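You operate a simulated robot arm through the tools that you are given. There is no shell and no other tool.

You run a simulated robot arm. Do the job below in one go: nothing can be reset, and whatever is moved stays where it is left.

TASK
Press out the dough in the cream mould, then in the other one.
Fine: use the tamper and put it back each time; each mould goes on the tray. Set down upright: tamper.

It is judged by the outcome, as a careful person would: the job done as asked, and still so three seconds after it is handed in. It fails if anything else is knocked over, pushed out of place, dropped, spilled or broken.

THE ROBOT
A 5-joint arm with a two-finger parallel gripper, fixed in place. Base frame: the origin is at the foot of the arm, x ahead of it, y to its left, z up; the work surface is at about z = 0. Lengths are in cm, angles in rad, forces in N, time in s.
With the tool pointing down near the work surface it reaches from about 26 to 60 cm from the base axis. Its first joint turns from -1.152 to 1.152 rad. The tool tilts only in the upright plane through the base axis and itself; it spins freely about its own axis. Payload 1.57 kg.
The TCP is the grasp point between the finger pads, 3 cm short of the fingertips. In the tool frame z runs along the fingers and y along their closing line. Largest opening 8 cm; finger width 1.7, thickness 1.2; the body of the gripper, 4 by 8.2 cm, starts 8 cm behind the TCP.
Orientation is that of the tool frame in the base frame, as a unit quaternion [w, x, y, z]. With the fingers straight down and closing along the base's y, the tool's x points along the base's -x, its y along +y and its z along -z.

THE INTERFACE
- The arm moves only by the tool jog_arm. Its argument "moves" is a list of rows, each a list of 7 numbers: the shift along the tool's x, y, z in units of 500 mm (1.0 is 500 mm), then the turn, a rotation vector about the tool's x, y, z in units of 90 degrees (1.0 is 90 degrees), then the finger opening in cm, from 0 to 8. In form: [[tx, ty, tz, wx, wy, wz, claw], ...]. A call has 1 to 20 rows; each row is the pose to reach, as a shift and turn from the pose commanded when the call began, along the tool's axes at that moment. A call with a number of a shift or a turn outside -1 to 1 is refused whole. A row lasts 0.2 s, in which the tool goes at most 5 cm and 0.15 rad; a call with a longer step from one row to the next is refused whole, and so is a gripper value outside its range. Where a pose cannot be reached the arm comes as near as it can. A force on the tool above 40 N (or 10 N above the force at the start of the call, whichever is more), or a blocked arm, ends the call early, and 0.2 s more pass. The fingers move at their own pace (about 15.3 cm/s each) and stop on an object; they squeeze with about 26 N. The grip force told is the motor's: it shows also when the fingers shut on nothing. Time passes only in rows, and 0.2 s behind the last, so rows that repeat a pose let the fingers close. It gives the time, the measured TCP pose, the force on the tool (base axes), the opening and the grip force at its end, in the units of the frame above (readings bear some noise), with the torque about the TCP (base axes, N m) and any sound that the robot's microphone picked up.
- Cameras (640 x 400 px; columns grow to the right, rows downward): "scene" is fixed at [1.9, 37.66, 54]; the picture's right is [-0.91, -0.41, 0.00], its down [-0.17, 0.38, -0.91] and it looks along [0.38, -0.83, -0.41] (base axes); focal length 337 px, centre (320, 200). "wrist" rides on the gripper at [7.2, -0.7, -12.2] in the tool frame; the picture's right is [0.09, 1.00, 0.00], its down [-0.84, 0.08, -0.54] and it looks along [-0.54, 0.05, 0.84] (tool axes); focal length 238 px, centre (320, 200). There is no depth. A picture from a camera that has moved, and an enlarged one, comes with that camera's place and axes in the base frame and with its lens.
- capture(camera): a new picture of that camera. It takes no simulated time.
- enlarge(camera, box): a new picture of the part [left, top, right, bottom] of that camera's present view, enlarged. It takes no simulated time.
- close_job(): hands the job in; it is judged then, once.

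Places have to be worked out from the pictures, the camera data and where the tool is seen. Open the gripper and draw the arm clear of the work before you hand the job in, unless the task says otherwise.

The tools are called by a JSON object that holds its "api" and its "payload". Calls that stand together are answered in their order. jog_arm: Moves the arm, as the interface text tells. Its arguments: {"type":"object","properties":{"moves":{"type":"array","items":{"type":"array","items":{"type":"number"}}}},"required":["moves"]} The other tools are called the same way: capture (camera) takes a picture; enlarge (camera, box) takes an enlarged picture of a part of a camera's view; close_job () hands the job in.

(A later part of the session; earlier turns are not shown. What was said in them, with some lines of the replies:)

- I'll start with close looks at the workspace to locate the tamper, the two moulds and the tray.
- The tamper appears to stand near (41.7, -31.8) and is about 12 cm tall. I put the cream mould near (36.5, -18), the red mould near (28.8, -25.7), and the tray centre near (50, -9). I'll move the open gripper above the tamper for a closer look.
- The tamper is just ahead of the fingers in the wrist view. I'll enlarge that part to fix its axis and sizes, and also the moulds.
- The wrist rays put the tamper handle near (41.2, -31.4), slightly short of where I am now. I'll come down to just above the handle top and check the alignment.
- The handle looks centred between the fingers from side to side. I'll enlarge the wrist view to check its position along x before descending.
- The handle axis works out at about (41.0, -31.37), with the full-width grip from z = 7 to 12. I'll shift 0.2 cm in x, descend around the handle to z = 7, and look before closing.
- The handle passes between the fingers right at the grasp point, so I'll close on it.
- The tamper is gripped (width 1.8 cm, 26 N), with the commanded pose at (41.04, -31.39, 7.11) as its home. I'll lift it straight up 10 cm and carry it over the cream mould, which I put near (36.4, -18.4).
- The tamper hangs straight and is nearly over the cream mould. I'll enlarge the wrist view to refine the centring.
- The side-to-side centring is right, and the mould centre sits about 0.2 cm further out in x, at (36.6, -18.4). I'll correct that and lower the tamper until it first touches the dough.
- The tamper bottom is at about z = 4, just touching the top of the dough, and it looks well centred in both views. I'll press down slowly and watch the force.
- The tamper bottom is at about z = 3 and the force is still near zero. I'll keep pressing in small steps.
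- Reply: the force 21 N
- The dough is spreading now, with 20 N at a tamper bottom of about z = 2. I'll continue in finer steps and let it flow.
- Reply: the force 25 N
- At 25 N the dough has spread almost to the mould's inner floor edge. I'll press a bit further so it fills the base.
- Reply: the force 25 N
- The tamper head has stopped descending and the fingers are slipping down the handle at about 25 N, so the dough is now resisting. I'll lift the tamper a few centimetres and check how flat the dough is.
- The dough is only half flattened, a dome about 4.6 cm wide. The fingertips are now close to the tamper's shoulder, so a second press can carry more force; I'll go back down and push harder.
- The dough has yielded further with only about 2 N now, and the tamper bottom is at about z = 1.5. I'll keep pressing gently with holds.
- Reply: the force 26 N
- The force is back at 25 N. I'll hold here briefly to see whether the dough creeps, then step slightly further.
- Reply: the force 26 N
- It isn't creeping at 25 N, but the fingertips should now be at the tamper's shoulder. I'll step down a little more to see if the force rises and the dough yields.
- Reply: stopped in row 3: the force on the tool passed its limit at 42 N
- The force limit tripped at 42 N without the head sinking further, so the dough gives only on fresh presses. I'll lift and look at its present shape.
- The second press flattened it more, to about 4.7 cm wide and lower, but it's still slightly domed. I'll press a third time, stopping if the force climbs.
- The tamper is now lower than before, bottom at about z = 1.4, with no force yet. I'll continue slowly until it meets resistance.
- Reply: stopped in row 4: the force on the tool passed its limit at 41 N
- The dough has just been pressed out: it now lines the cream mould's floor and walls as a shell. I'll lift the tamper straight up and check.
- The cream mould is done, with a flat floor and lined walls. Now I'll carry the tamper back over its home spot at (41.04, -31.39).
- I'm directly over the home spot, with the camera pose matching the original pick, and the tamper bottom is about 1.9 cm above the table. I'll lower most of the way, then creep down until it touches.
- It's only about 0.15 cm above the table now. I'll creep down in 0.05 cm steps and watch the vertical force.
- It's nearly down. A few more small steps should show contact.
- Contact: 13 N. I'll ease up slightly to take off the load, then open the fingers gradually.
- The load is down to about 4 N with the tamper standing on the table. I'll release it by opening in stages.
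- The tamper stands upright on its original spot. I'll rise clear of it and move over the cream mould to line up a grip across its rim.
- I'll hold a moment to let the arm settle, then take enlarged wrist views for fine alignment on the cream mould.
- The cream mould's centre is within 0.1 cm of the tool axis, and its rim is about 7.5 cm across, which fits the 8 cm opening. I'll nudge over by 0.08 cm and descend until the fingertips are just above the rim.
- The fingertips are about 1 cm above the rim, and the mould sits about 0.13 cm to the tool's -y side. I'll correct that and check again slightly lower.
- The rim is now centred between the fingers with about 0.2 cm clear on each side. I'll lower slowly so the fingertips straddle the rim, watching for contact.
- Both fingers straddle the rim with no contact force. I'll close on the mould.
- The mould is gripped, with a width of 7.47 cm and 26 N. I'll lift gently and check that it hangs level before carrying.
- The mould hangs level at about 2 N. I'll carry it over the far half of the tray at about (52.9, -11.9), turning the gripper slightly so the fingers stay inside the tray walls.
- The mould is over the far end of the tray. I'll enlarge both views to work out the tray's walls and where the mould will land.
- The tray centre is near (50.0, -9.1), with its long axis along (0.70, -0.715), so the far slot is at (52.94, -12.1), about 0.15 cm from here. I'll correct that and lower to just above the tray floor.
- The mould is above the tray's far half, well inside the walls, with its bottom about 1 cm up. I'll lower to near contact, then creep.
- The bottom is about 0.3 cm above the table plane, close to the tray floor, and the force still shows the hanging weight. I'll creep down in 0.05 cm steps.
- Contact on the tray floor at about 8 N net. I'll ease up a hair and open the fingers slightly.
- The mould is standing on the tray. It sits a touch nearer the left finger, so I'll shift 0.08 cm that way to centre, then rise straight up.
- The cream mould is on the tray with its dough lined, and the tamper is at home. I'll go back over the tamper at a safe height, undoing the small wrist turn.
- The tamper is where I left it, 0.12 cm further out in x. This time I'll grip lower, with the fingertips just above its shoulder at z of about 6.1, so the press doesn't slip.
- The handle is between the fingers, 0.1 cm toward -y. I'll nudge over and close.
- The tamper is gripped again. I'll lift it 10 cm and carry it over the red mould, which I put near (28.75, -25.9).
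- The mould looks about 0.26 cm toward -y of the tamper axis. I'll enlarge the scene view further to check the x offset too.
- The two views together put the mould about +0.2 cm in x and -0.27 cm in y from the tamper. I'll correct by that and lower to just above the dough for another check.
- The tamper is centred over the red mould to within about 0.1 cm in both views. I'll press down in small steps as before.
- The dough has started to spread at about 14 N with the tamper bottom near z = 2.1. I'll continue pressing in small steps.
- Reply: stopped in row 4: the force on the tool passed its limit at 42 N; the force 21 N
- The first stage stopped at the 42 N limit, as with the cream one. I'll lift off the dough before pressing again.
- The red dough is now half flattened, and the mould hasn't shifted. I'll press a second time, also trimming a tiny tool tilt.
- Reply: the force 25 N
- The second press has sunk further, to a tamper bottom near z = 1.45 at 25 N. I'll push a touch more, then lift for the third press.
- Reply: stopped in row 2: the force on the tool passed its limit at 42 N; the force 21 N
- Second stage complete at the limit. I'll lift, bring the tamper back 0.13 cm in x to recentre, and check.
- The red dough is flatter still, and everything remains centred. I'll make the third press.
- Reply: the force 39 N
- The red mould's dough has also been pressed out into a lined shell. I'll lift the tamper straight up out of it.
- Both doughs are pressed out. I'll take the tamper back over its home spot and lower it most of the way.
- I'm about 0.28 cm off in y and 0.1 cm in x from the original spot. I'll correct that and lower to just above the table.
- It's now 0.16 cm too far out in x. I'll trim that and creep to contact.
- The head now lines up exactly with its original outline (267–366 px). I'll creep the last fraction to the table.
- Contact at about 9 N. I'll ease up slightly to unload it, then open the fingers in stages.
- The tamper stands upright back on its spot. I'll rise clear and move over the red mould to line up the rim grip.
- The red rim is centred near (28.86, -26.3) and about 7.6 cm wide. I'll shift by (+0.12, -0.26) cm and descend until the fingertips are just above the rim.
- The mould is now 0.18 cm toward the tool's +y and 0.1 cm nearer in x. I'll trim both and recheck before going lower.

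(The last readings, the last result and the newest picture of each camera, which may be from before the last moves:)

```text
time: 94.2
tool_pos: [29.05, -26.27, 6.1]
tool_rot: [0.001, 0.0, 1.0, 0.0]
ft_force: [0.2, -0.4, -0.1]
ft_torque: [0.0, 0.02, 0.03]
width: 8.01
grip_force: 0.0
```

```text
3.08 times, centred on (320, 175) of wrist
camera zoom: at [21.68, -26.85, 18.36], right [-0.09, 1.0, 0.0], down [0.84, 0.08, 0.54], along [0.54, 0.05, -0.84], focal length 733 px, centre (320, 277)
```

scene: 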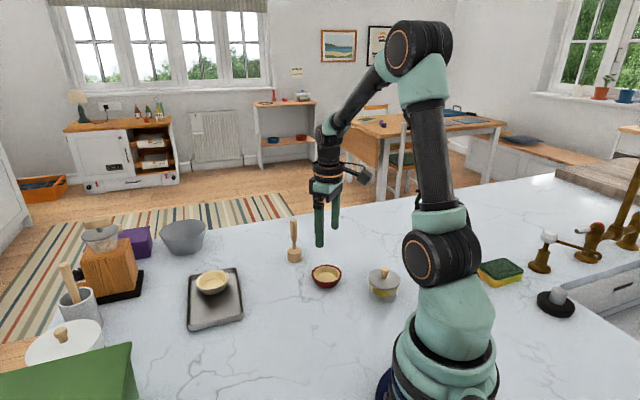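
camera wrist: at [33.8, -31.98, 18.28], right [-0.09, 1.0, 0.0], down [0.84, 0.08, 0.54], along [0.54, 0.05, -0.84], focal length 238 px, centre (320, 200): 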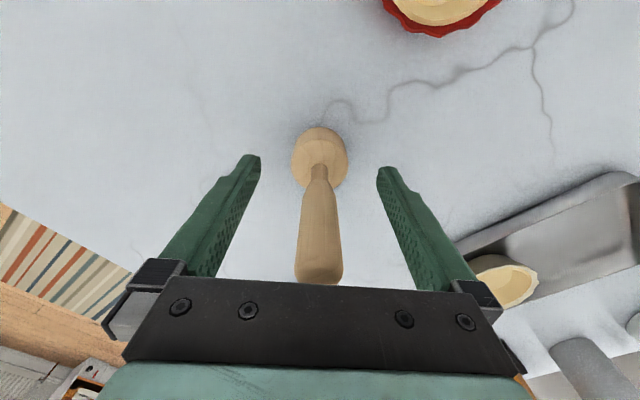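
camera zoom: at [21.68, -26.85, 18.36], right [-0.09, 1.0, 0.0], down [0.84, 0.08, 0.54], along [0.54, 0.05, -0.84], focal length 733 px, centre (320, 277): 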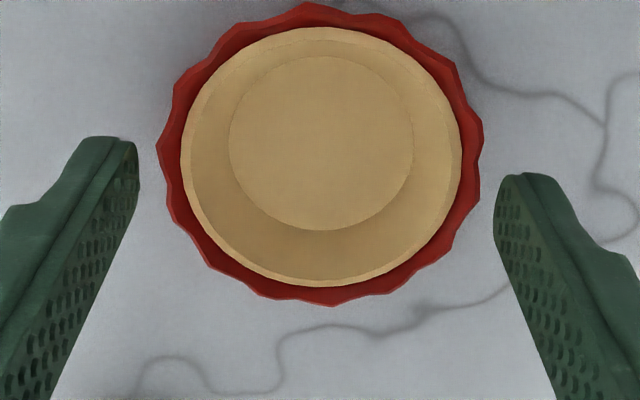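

The rim is now centred between the fingers. I'll lower slowly to straddle it.

{"api": "jog_arm", "payload": {"moves": [[0, 0, 0.006, 0, 0, 0, 8], [0, 0, 0.012, 0, 0, 0, 8], [0, 0, 0.018, 0, 0, 0, 8], [0, 0, 0.024, 0, 0, 0, 8], [0, 0, 0.03, 0, 0, 0, 8], [0, 0, 0.034, 0, 0, 0, 8], [0, 0, 0.034, 0, 0, 0, 8]]}}

{"api": "enlarge", "payload": {"camera": "wrist", "box": [220, 110, 420, 240]}}

{"api": "enlarge", "payload": {"camera": "scene", "box": [290, 220, 370, 300]}}

```text
time: 95.8
tool_pos: [28.76, -26.24, 4.42]
tool_rot: [0.001, 0.001, 1.0, -0.001]
ft_force: [0.3, 0.6, 1.0]
ft_torque: [-0.03, -0.02, -0.01]
width: 8.02
grip_force: 0.0
```

```text
3.08 times, centred on (320, 175) of wrist
camera zoom: at [21.61, -26.84, 16.7], right [-0.09, 1.0, 0.0], down [0.84, 0.08, 0.54], along [0.54, 0.05, -0.84], focal length 733 px, centre (320, 277)
```

zoom: 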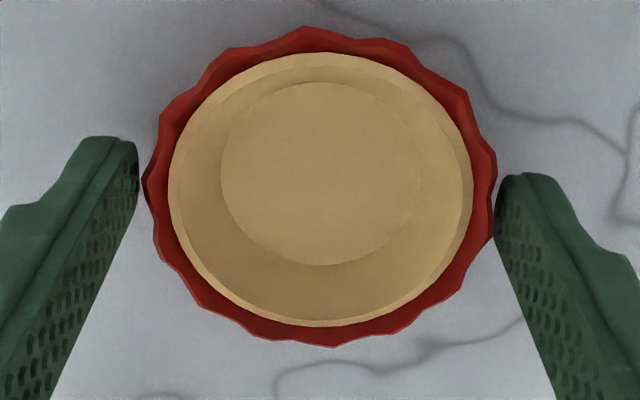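

```text
5.00 times, centred on (330, 260) of scene
camera zoom: at [1.9, 37.66, 54.0], right [-0.91, -0.41, 0.0], down [-0.17, 0.38, -0.91], along [0.38, -0.83, -0.41], focal length 1685 px, centre (270, -100)
```

zoom: 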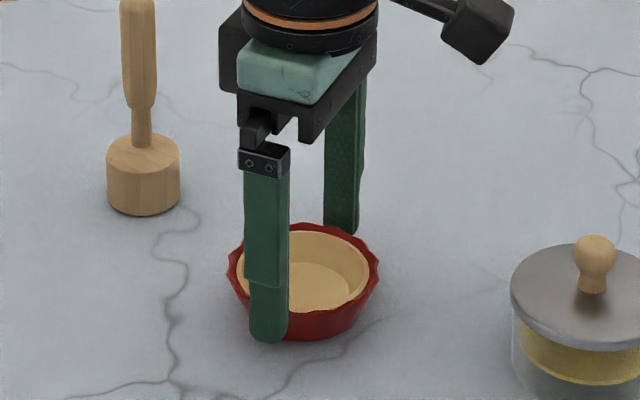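

The fingers straddle the rim without contact, with about 0.2 cm clear on each side. I'll close on it.

{"api": "jog_arm", "payload": {"moves": [[0, 0, 0, 0, 0, 0, 7.7], [0, 0, 0, 0, 0, 0, 7.5], [0, 0, 0, 0, 0, 0, 7.2], [0, 0, 0, 0, 0, 0, 6], [0, 0, 0, 0, 0, 0, 4], [0, 0, 0, 0, 0, 0, 4]]}}

{"api": "enlarge", "payload": {"camera": "wrist", "box": [220, 110, 420, 240]}}

{"api": "enlarge", "payload": {"camera": "scene", "box": [290, 220, 370, 300]}}

```text
time: 97.2
tool_pos: [28.88, -26.15, 4.37]
tool_rot: [0.001, 0.001, 1.0, -0.001]
ft_force: [-0.2, 0.3, 0.2]
ft_torque: [0.03, -0.01, 0.0]
width: 7.51
grip_force: 26.1
```

```text
3.08 times, centred on (320, 175) of wrist
camera zoom: at [21.61, -26.84, 16.7], right [-0.09, 1.0, 0.0], down [0.84, 0.08, 0.54], along [0.54, 0.05, -0.84], focal length 733 px, centre (320, 277)
```

zoom: 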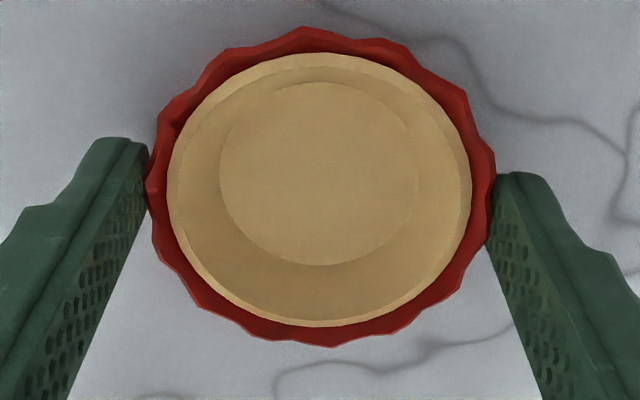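

```text
5.00 times, centred on (330, 260) of scene
camera zoom: at [1.9, 37.66, 54.0], right [-0.91, -0.41, 0.0], down [-0.17, 0.38, -0.91], along [0.38, -0.83, -0.41], focal length 1685 px, centre (270, -100)
```

zoom: 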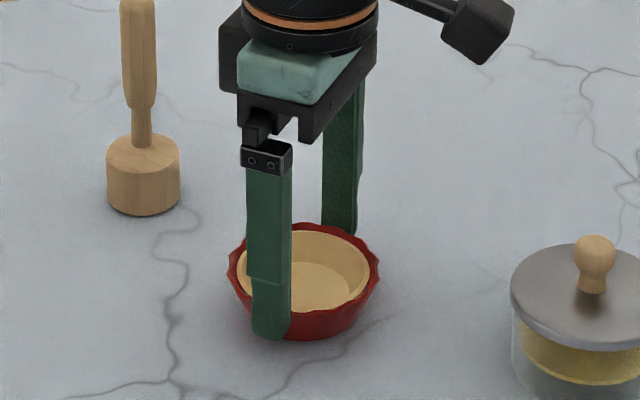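

The red mould is gripped, with a width of 7.51 cm and 26 N. I'll lift it and check that it hangs level.

{"api": "jog_arm", "payload": {"moves": [[0, 0, -0.005, 0, 0, 0, 4], [0, 0, -0.015, 0, 0, 0, 4], [0, 0, -0.035, 0, 0, 0, 4], [0, 0, -0.065, 0, 0, 0, 4], [0, 0, -0.1, 0, 0, 0, 4], [0, 0, -0.14, 0, 0, 0, 4], [0, 0, -0.18, 0, 0, 0, 4], [0, 0, -0.18, 0, 0, 0, 4]]}}

{"api": "capture", "payload": {"camera": "wrist"}}

{"api": "enlarge", "payload": {"camera": "scene", "box": [290, 190, 370, 280]}}

```text
time: 99.0
tool_pos: [28.85, -26.25, 13.57]
tool_rot: [0.002, 0.001, 1.0, -0.002]
ft_force: [-0.6, -0.6, -2.5]
ft_torque: [-0.01, -0.03, 0.0]
width: 7.5
grip_force: 25.7
```

```text
taken
camera wrist: at [21.64, -26.82, 25.83], right [-0.09, 1.0, 0.0], down [0.84, 0.08, 0.54], along [0.54, 0.05, -0.84], focal length 238 px, centre (320, 200)
```

wrist: 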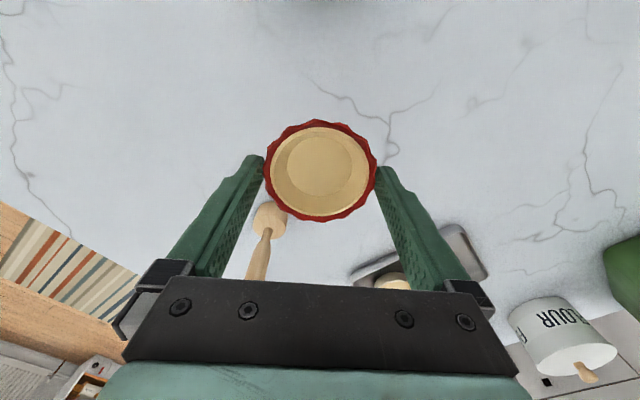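

```text
4.44 times, centred on (330, 235) of scene
camera zoom: at [1.9, 37.66, 54.0], right [-0.91, -0.41, 0.0], down [-0.17, 0.38, -0.91], along [0.38, -0.83, -0.41], focal length 1498 px, centre (276, 44)
```

zoom: 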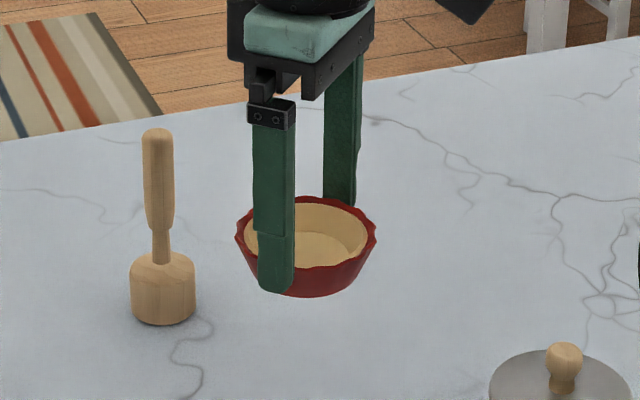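

It hangs level at about 2.5 N. I'll carry it to above the near half of the tray at about (46.95, -5.95), with the same small wrist turn.

{"api": "jog_arm", "payload": {"moves": [[-0.012, 0.013, 0, 0, 0, 0.008, 4], [-0.036, 0.04, 0, 0, 0, 0.022, 4], [-0.068, 0.076, 0, 0, 0, 0.04, 4], [-0.1, 0.112, 0, 0, 0, 0.058, 4], [-0.132, 0.148, 0, 0, 0, 0.076, 4], [-0.164, 0.184, 0, 0, 0, 0.092, 4], [-0.196, 0.22, 0, 0, 0, 0.11, 4], [-0.228, 0.256, 0, 0, 0, 0.126, 4], [-0.26, 0.292, 0, 0, 0, 0.142, 4], [-0.292, 0.328, 0, 0, 0, 0.158, 4], [-0.324, 0.363, 0, 0, 0, 0.172, 4], [-0.348, 0.39, 0, 0, 0, 0.183, 4], [-0.362, 0.405, 0, 0, 0, 0.183, 4], [-0.362, 0.405, 0, 0, 0, 0.183, 4]]}}

{"api": "capture", "payload": {"camera": "wrist"}}

{"api": "enlarge", "payload": {"camera": "scene", "box": [170, 210, 290, 335]}}

```text
time: 102.0
tool_pos: [47.03, -5.95, 13.48]
tool_rot: [0.001, 0.145, 0.989, 0.0]
ft_force: [0.2, -0.1, -1.8]
ft_torque: [-0.02, -0.01, 0.0]
width: 7.49
grip_force: 26.1
```

```text
taken
camera wrist: at [39.89, -4.5, 25.79], right [0.2, 0.98, 0.0], down [0.82, -0.16, 0.54], along [0.53, -0.11, -0.84], focal length 238 px, centre (320, 200)
```

wrist: 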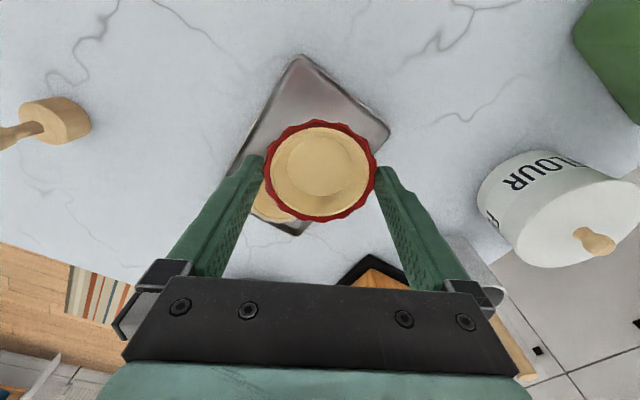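

```text
3.20 times, centred on (230, 272) of scene
camera zoom: at [1.9, 37.66, 54.0], right [-0.91, -0.41, 0.0], down [-0.17, 0.38, -0.91], along [0.38, -0.83, -0.41], focal length 1078 px, centre (608, -32)
```

zoom: 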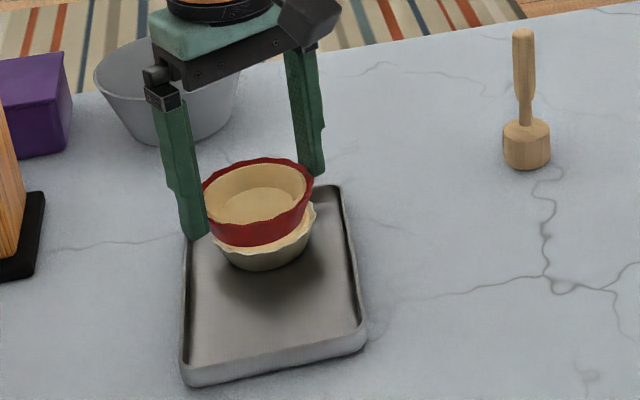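

The red mould is over the near half of the tray, with about 0.9 cm between its rim and where the cream one stands. I'll trim 0.2 cm toward the tray's centreline and lower to just above the floor.

{"api": "jog_arm", "payload": {"moves": [[0.0019, -0.0035, 0.02, 0, 0, 0, 4], [0.0019, -0.0035, 0.05, 0, 0, 0, 4], [0.0019, -0.0035, 0.08, 0, 0, 0, 4], [0.0019, -0.0035, 0.11, 0, 0, 0, 4], [0.0019, -0.0035, 0.135, 0, 0, 0, 4], [0.0019, -0.0035, 0.15, 0, 0, 0, 4], [0.0019, -0.0035, 0.158, 0, 0, 0, 4], [0.0019, -0.0035, 0.158, 0, 0, 0, 4]]}}

{"api": "capture", "payload": {"camera": "wrist"}}

{"api": "enlarge", "payload": {"camera": "scene", "box": [180, 240, 260, 335]}}

```text
time: 103.8
tool_pos: [46.92, -6.04, 5.63]
tool_rot: [0.0, 0.143, 0.99, 0.0]
ft_force: [-0.6, -0.2, -2.3]
ft_torque: [-0.01, 0.05, 0.01]
width: 7.48
grip_force: 25.7
```

```text
taken
camera wrist: at [39.72, -4.67, 17.85], right [0.2, 0.98, 0.0], down [0.82, -0.16, 0.54], along [0.53, -0.11, -0.84], focal length 238 px, centre (320, 200)
```

wrist: 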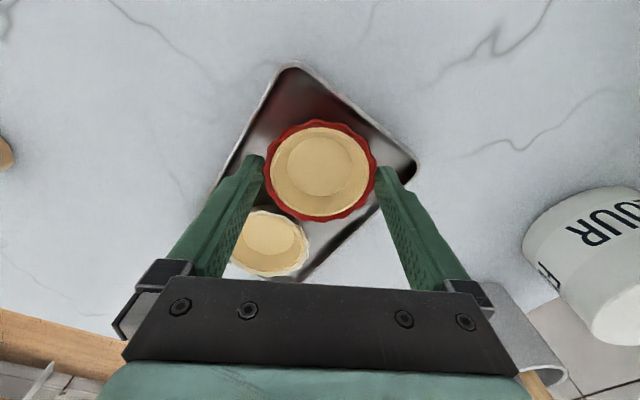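

```text
4.21 times, centred on (220, 288) of scene
camera zoom: at [1.9, 37.66, 54.0], right [-0.91, -0.41, 0.0], down [-0.17, 0.38, -0.91], along [0.38, -0.83, -0.41], focal length 1419 px, centre (741, -168)
```

zoom: 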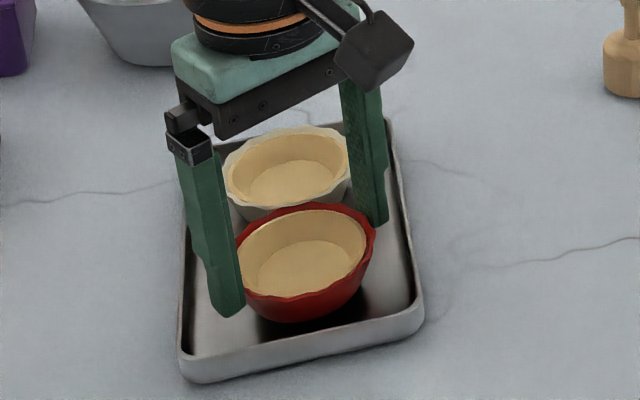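

It's about 1 cm above the floor. I'll check the gap between the two moulds and to the tray wall before setting it down.

{"api": "enlarge", "payload": {"camera": "wrist", "box": [210, 50, 440, 290]}}

{"api": "enlarge", "payload": {"camera": "scene", "box": [205, 260, 255, 325]}}

```text
1.67 times, centred on (325, 170) of wrist
camera zoom: at [39.72, -4.67, 17.85], right [0.2, 0.98, 0.0], down [0.82, -0.16, 0.54], along [0.53, -0.11, -0.84], focal length 397 px, centre (312, 250)
```

zoom: 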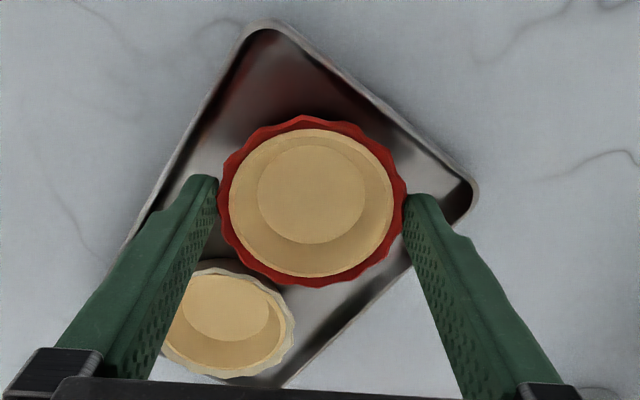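

```text
6.15 times, centred on (230, 292) of scene
camera zoom: at [1.9, 37.66, 54.0], right [-0.91, -0.41, 0.0], down [-0.17, 0.38, -0.91], along [0.38, -0.83, -0.41], focal length 2073 px, centre (874, -369)
```

zoom: 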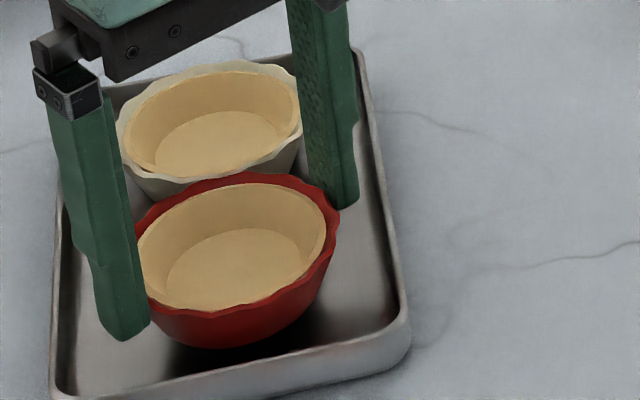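

The gap to the cream rim is about 0.9 cm and the fingers are inside the walls. I'll lower to near contact and then creep.

{"api": "jog_arm", "payload": {"moves": [[0, 0, 0.006, 0, 0, 0, 4], [0, 0, 0.011, 0, 0, 0, 4], [0, 0, 0.013, 0, 0, 0, 4], [0, 0, 0.013, 0, 0, 0, 4]]}}

```text
time: 104.8
tool_pos: [46.91, -6.13, 4.95]
tool_rot: [0.001, 0.144, 0.99, 0.0]
ft_force: [-0.2, 0.7, -1.2]
ft_torque: [-0.02, 0.0, 0.0]
width: 7.5
grip_force: 26.0
```

Still hanging free. I'll creep down in 0.05 cm steps.

{"api": "jog_arm", "payload": {"moves": [[0, 0, 0.001, 0, 0, 0, 4], [0, 0, 0.002, 0, 0, 0, 4], [0, 0, 0.003, 0, 0, 0, 4], [0, 0, 0.003, 0, 0, 0, 4]]}}

```text
time: 105.8
tool_pos: [46.81, -6.17, 4.85]
tool_rot: [0.001, 0.144, 0.99, 0.0]
ft_force: [-1.7, -0.1, 5.8]
ft_torque: [-0.19, 0.18, 0.01]
width: 7.49
grip_force: 26.1
```

Contact on the tray floor at about 8 N net. I'll ease up slightly and open the fingers gradually.

{"api": "jog_arm", "payload": {"moves": [[0, 0, -0.0008, 0, 0, 0, 4], [0, 0, -0.0008, 0, 0, 0, 7.4], [0, 0, -0.0008, 0, 0, 0, 7.6], [0, 0, -0.0008, 0, 0, 0, 7.8], [0, 0, -0.0008, 0, 0, 0, 8], [0, 0, -0.0008, 0, 0, 0, 8]]}}

{"api": "enlarge", "payload": {"camera": "wrist", "box": [210, 100, 430, 250]}}

{"api": "enlarge", "payload": {"camera": "scene", "box": [180, 240, 260, 335]}}

```text
time: 107.2
tool_pos: [46.71, -6.08, 4.88]
tool_rot: [0.001, 0.143, 0.99, 0.0]
ft_force: [0.8, -0.4, 0.4]
ft_torque: [0.01, -0.01, 0.02]
width: 8.0
grip_force: 0.1
```

```text
2.67 times, centred on (320, 175) of wrist
camera zoom: at [39.67, -4.7, 17.1], right [0.2, 0.98, 0.0], down [0.82, -0.16, 0.54], along [0.53, -0.11, -0.84], focal length 636 px, centre (320, 267)
```

zoom: 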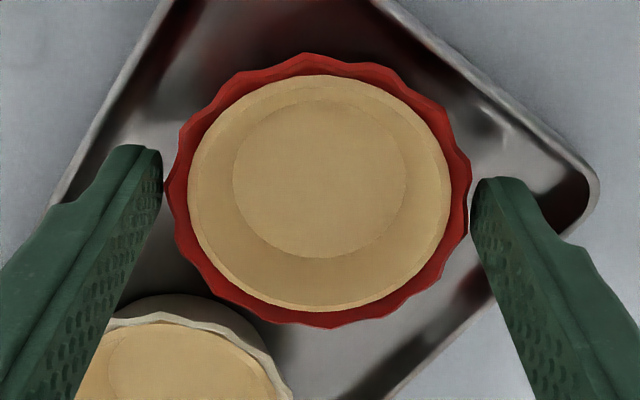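

```text
4.21 times, centred on (220, 288) of scene
camera zoom: at [1.9, 37.66, 54.0], right [-0.91, -0.41, 0.0], down [-0.17, 0.38, -0.91], along [0.38, -0.83, -0.41], focal length 1419 px, centre (741, -168)
```

zoom: 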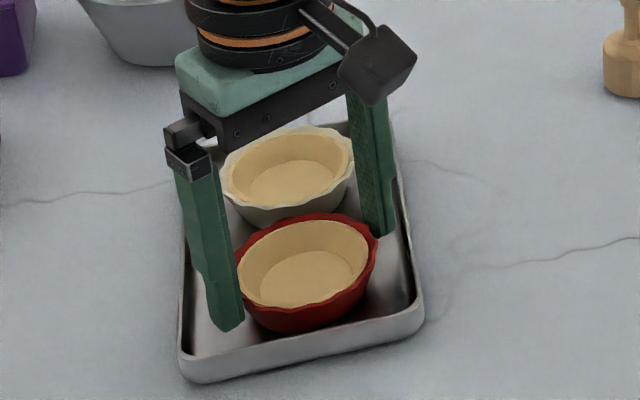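

The red mould stands on the tray beside the cream one. I'll shift 0.07 cm to centre between the fingers, then rise straight up.

{"api": "jog_arm", "payload": {"moves": [[0, -0.0014, 0, 0, 0, 0, 8], [0, -0.0014, -0.008, 0, 0, 0, 8], [0, -0.0014, -0.018, 0, 0, 0, 8], [0, -0.0014, -0.03, 0, 0, 0, 8], [0, -0.0014, -0.06, 0, 0, 0, 8], [0, -0.0014, -0.1, 0, 0, 0, 8], [0, -0.0014, -0.15, 0, 0, 0, 8], [0, -0.0014, -0.2, 0, 0, 0, 8], [0, -0.0014, -0.25, 0, 0, 0, 8], [0, -0.0014, -0.3, 0, 0, 0, 8], [0, -0.0014, -0.3, 0, 0, 0, 8]]}}

{"api": "capture", "payload": {"camera": "scene"}}

{"api": "enlarge", "payload": {"camera": "scene", "box": [180, 210, 340, 335]}}

{"api": "capture", "payload": {"camera": "wrist"}}

```text
time: 109.6
tool_pos: [46.78, -6.08, 20.12]
tool_rot: [0.001, 0.144, 0.99, -0.001]
ft_force: [-0.5, 0.3, 1.1]
ft_torque: [0.0, 0.05, 0.01]
width: 7.97
grip_force: 0.0
```

```text
taken
```

scene: 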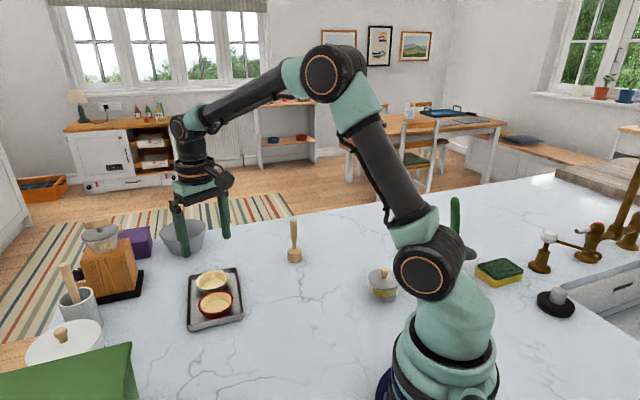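

```text
3.20 times, centred on (260, 272) of scene
camera zoom: at [1.9, 37.66, 54.0], right [-0.91, -0.41, 0.0], down [-0.17, 0.38, -0.91], along [0.38, -0.83, -0.41], focal length 1078 px, centre (512, -32)
```

zoom: 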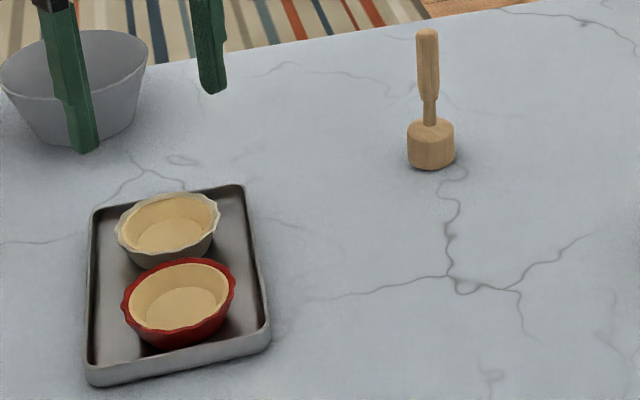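

```text
taken
camera wrist: at [39.6, -4.7, 32.3], right [0.2, 0.98, 0.0], down [0.82, -0.16, 0.54], along [0.53, -0.11, -0.84], focal length 238 px, centre (320, 200)
```

wrist: 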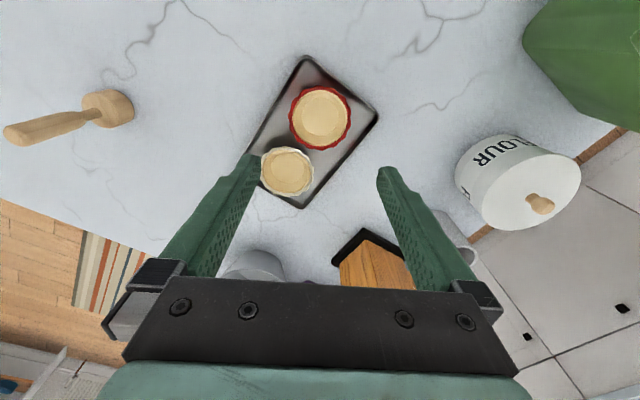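

Both lined moulds rest on the tray, and the tamper stands upright on its original spot. I'll draw the open gripper up and back to roughly its starting pose.

{"api": "jog_arm", "payload": {"moves": [[0.01, -0.008, -0.03, 0, 0, 0, 8], [0.035, -0.027, -0.07, 0, 0, -0.02, 8], [0.065, -0.05, -0.11, 0, 0, -0.045, 8], [0.095, -0.073, -0.15, 0, 0, -0.07, 8], [0.125, -0.097, -0.19, 0, 0, -0.095, 8], [0.155, -0.12, -0.23, 0, 0, -0.12, 8], [0.185, -0.144, -0.26, 0, 0, -0.145, 8], [0.215, -0.167, -0.28, 0, 0, -0.165, 8], [0.24, -0.186, -0.3, 0, 0, -0.183, 8], [0.2528, -0.196, -0.3, 0, 0, -0.183, 8], [0.2528, -0.196, -0.3, 0, 0, -0.183, 8], [0.2528, -0.196, -0.3, 0, 0, -0.183, 8]]}}

{"api": "capture", "payload": {"camera": "scene"}}

{"api": "enlarge", "payload": {"camera": "scene", "box": [180, 210, 340, 335]}}

{"api": "capture", "payload": {"camera": "wrist"}}

```text
time: 112.2
tool_pos: [31.85, -11.98, 34.8]
tool_rot: [0.001, 0.001, 1.0, 0.0]
ft_force: [-1.0, 0.0, -0.5]
ft_torque: [0.01, -0.01, 0.0]
width: 8.0
grip_force: 0.1
```

```text
taken
```

scene: 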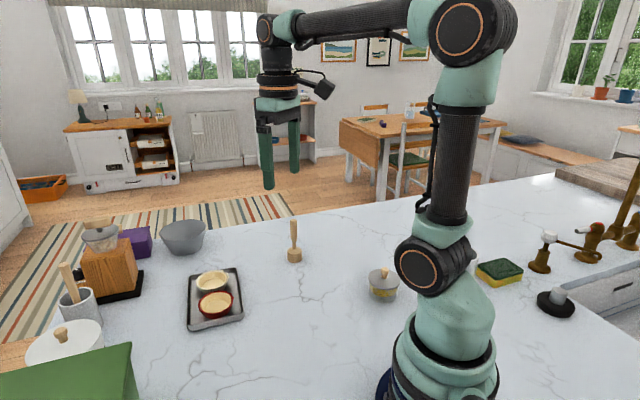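

```text
3.20 times, centred on (260, 272) of scene
camera zoom: at [1.9, 37.66, 54.0], right [-0.91, -0.41, 0.0], down [-0.17, 0.38, -0.91], along [0.38, -0.83, -0.41], focal length 1078 px, centre (512, -32)
```

zoom: 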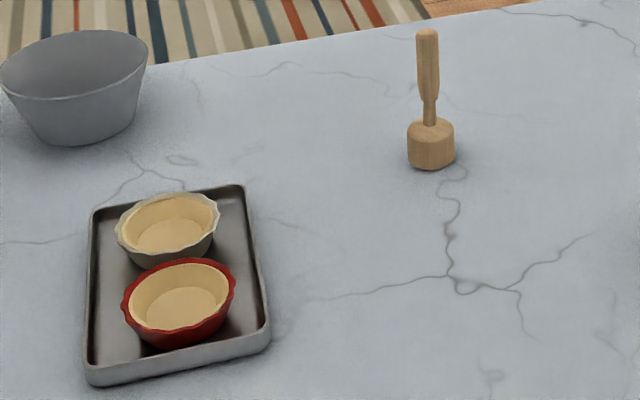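

```text
taken
camera wrist: at [24.65, -12.69, 47.05], right [-0.09, 1.0, 0.0], down [0.84, 0.08, 0.54], along [0.54, 0.05, -0.84], focal length 238 px, centre (320, 200)
```

wrist: 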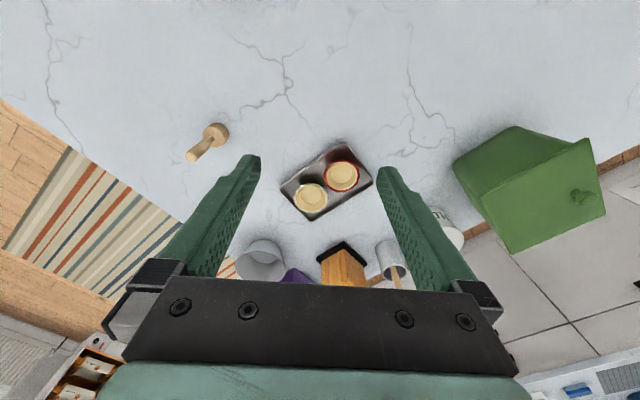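

The arm is clear with the gripper open. Both moulds sit on the tray with their dough pressed out, the tamper is upright at its original spot, and nothing else has moved, so I'm handing in the job.

{"api": "close_job", "payload": {}}

```text
The job is handed in.
```

The dough in both moulds is pressed out, the cream one first and then the red. Both moulds are on the tray. The job is handed in, and I haven't been told how it was judged.

- **Dough:** each mould took three presses with the tamper. The dough now lines the floor and walls of both.
- **Tamper:** I put it back after each mould. It stands upright within about 0.1 cm of where it started.
- **Moulds:** they sit side by side on the tray, with about 0.9 cm between their rims.
- **Everything else:** the final pictures show nothing else moved or spilled. The arm is back near its starting pose with the gripper open.

Some of the presses reached the 40 N force limit (41–42 N) and stopped early. I saw no damage to the moulds or the tamper.
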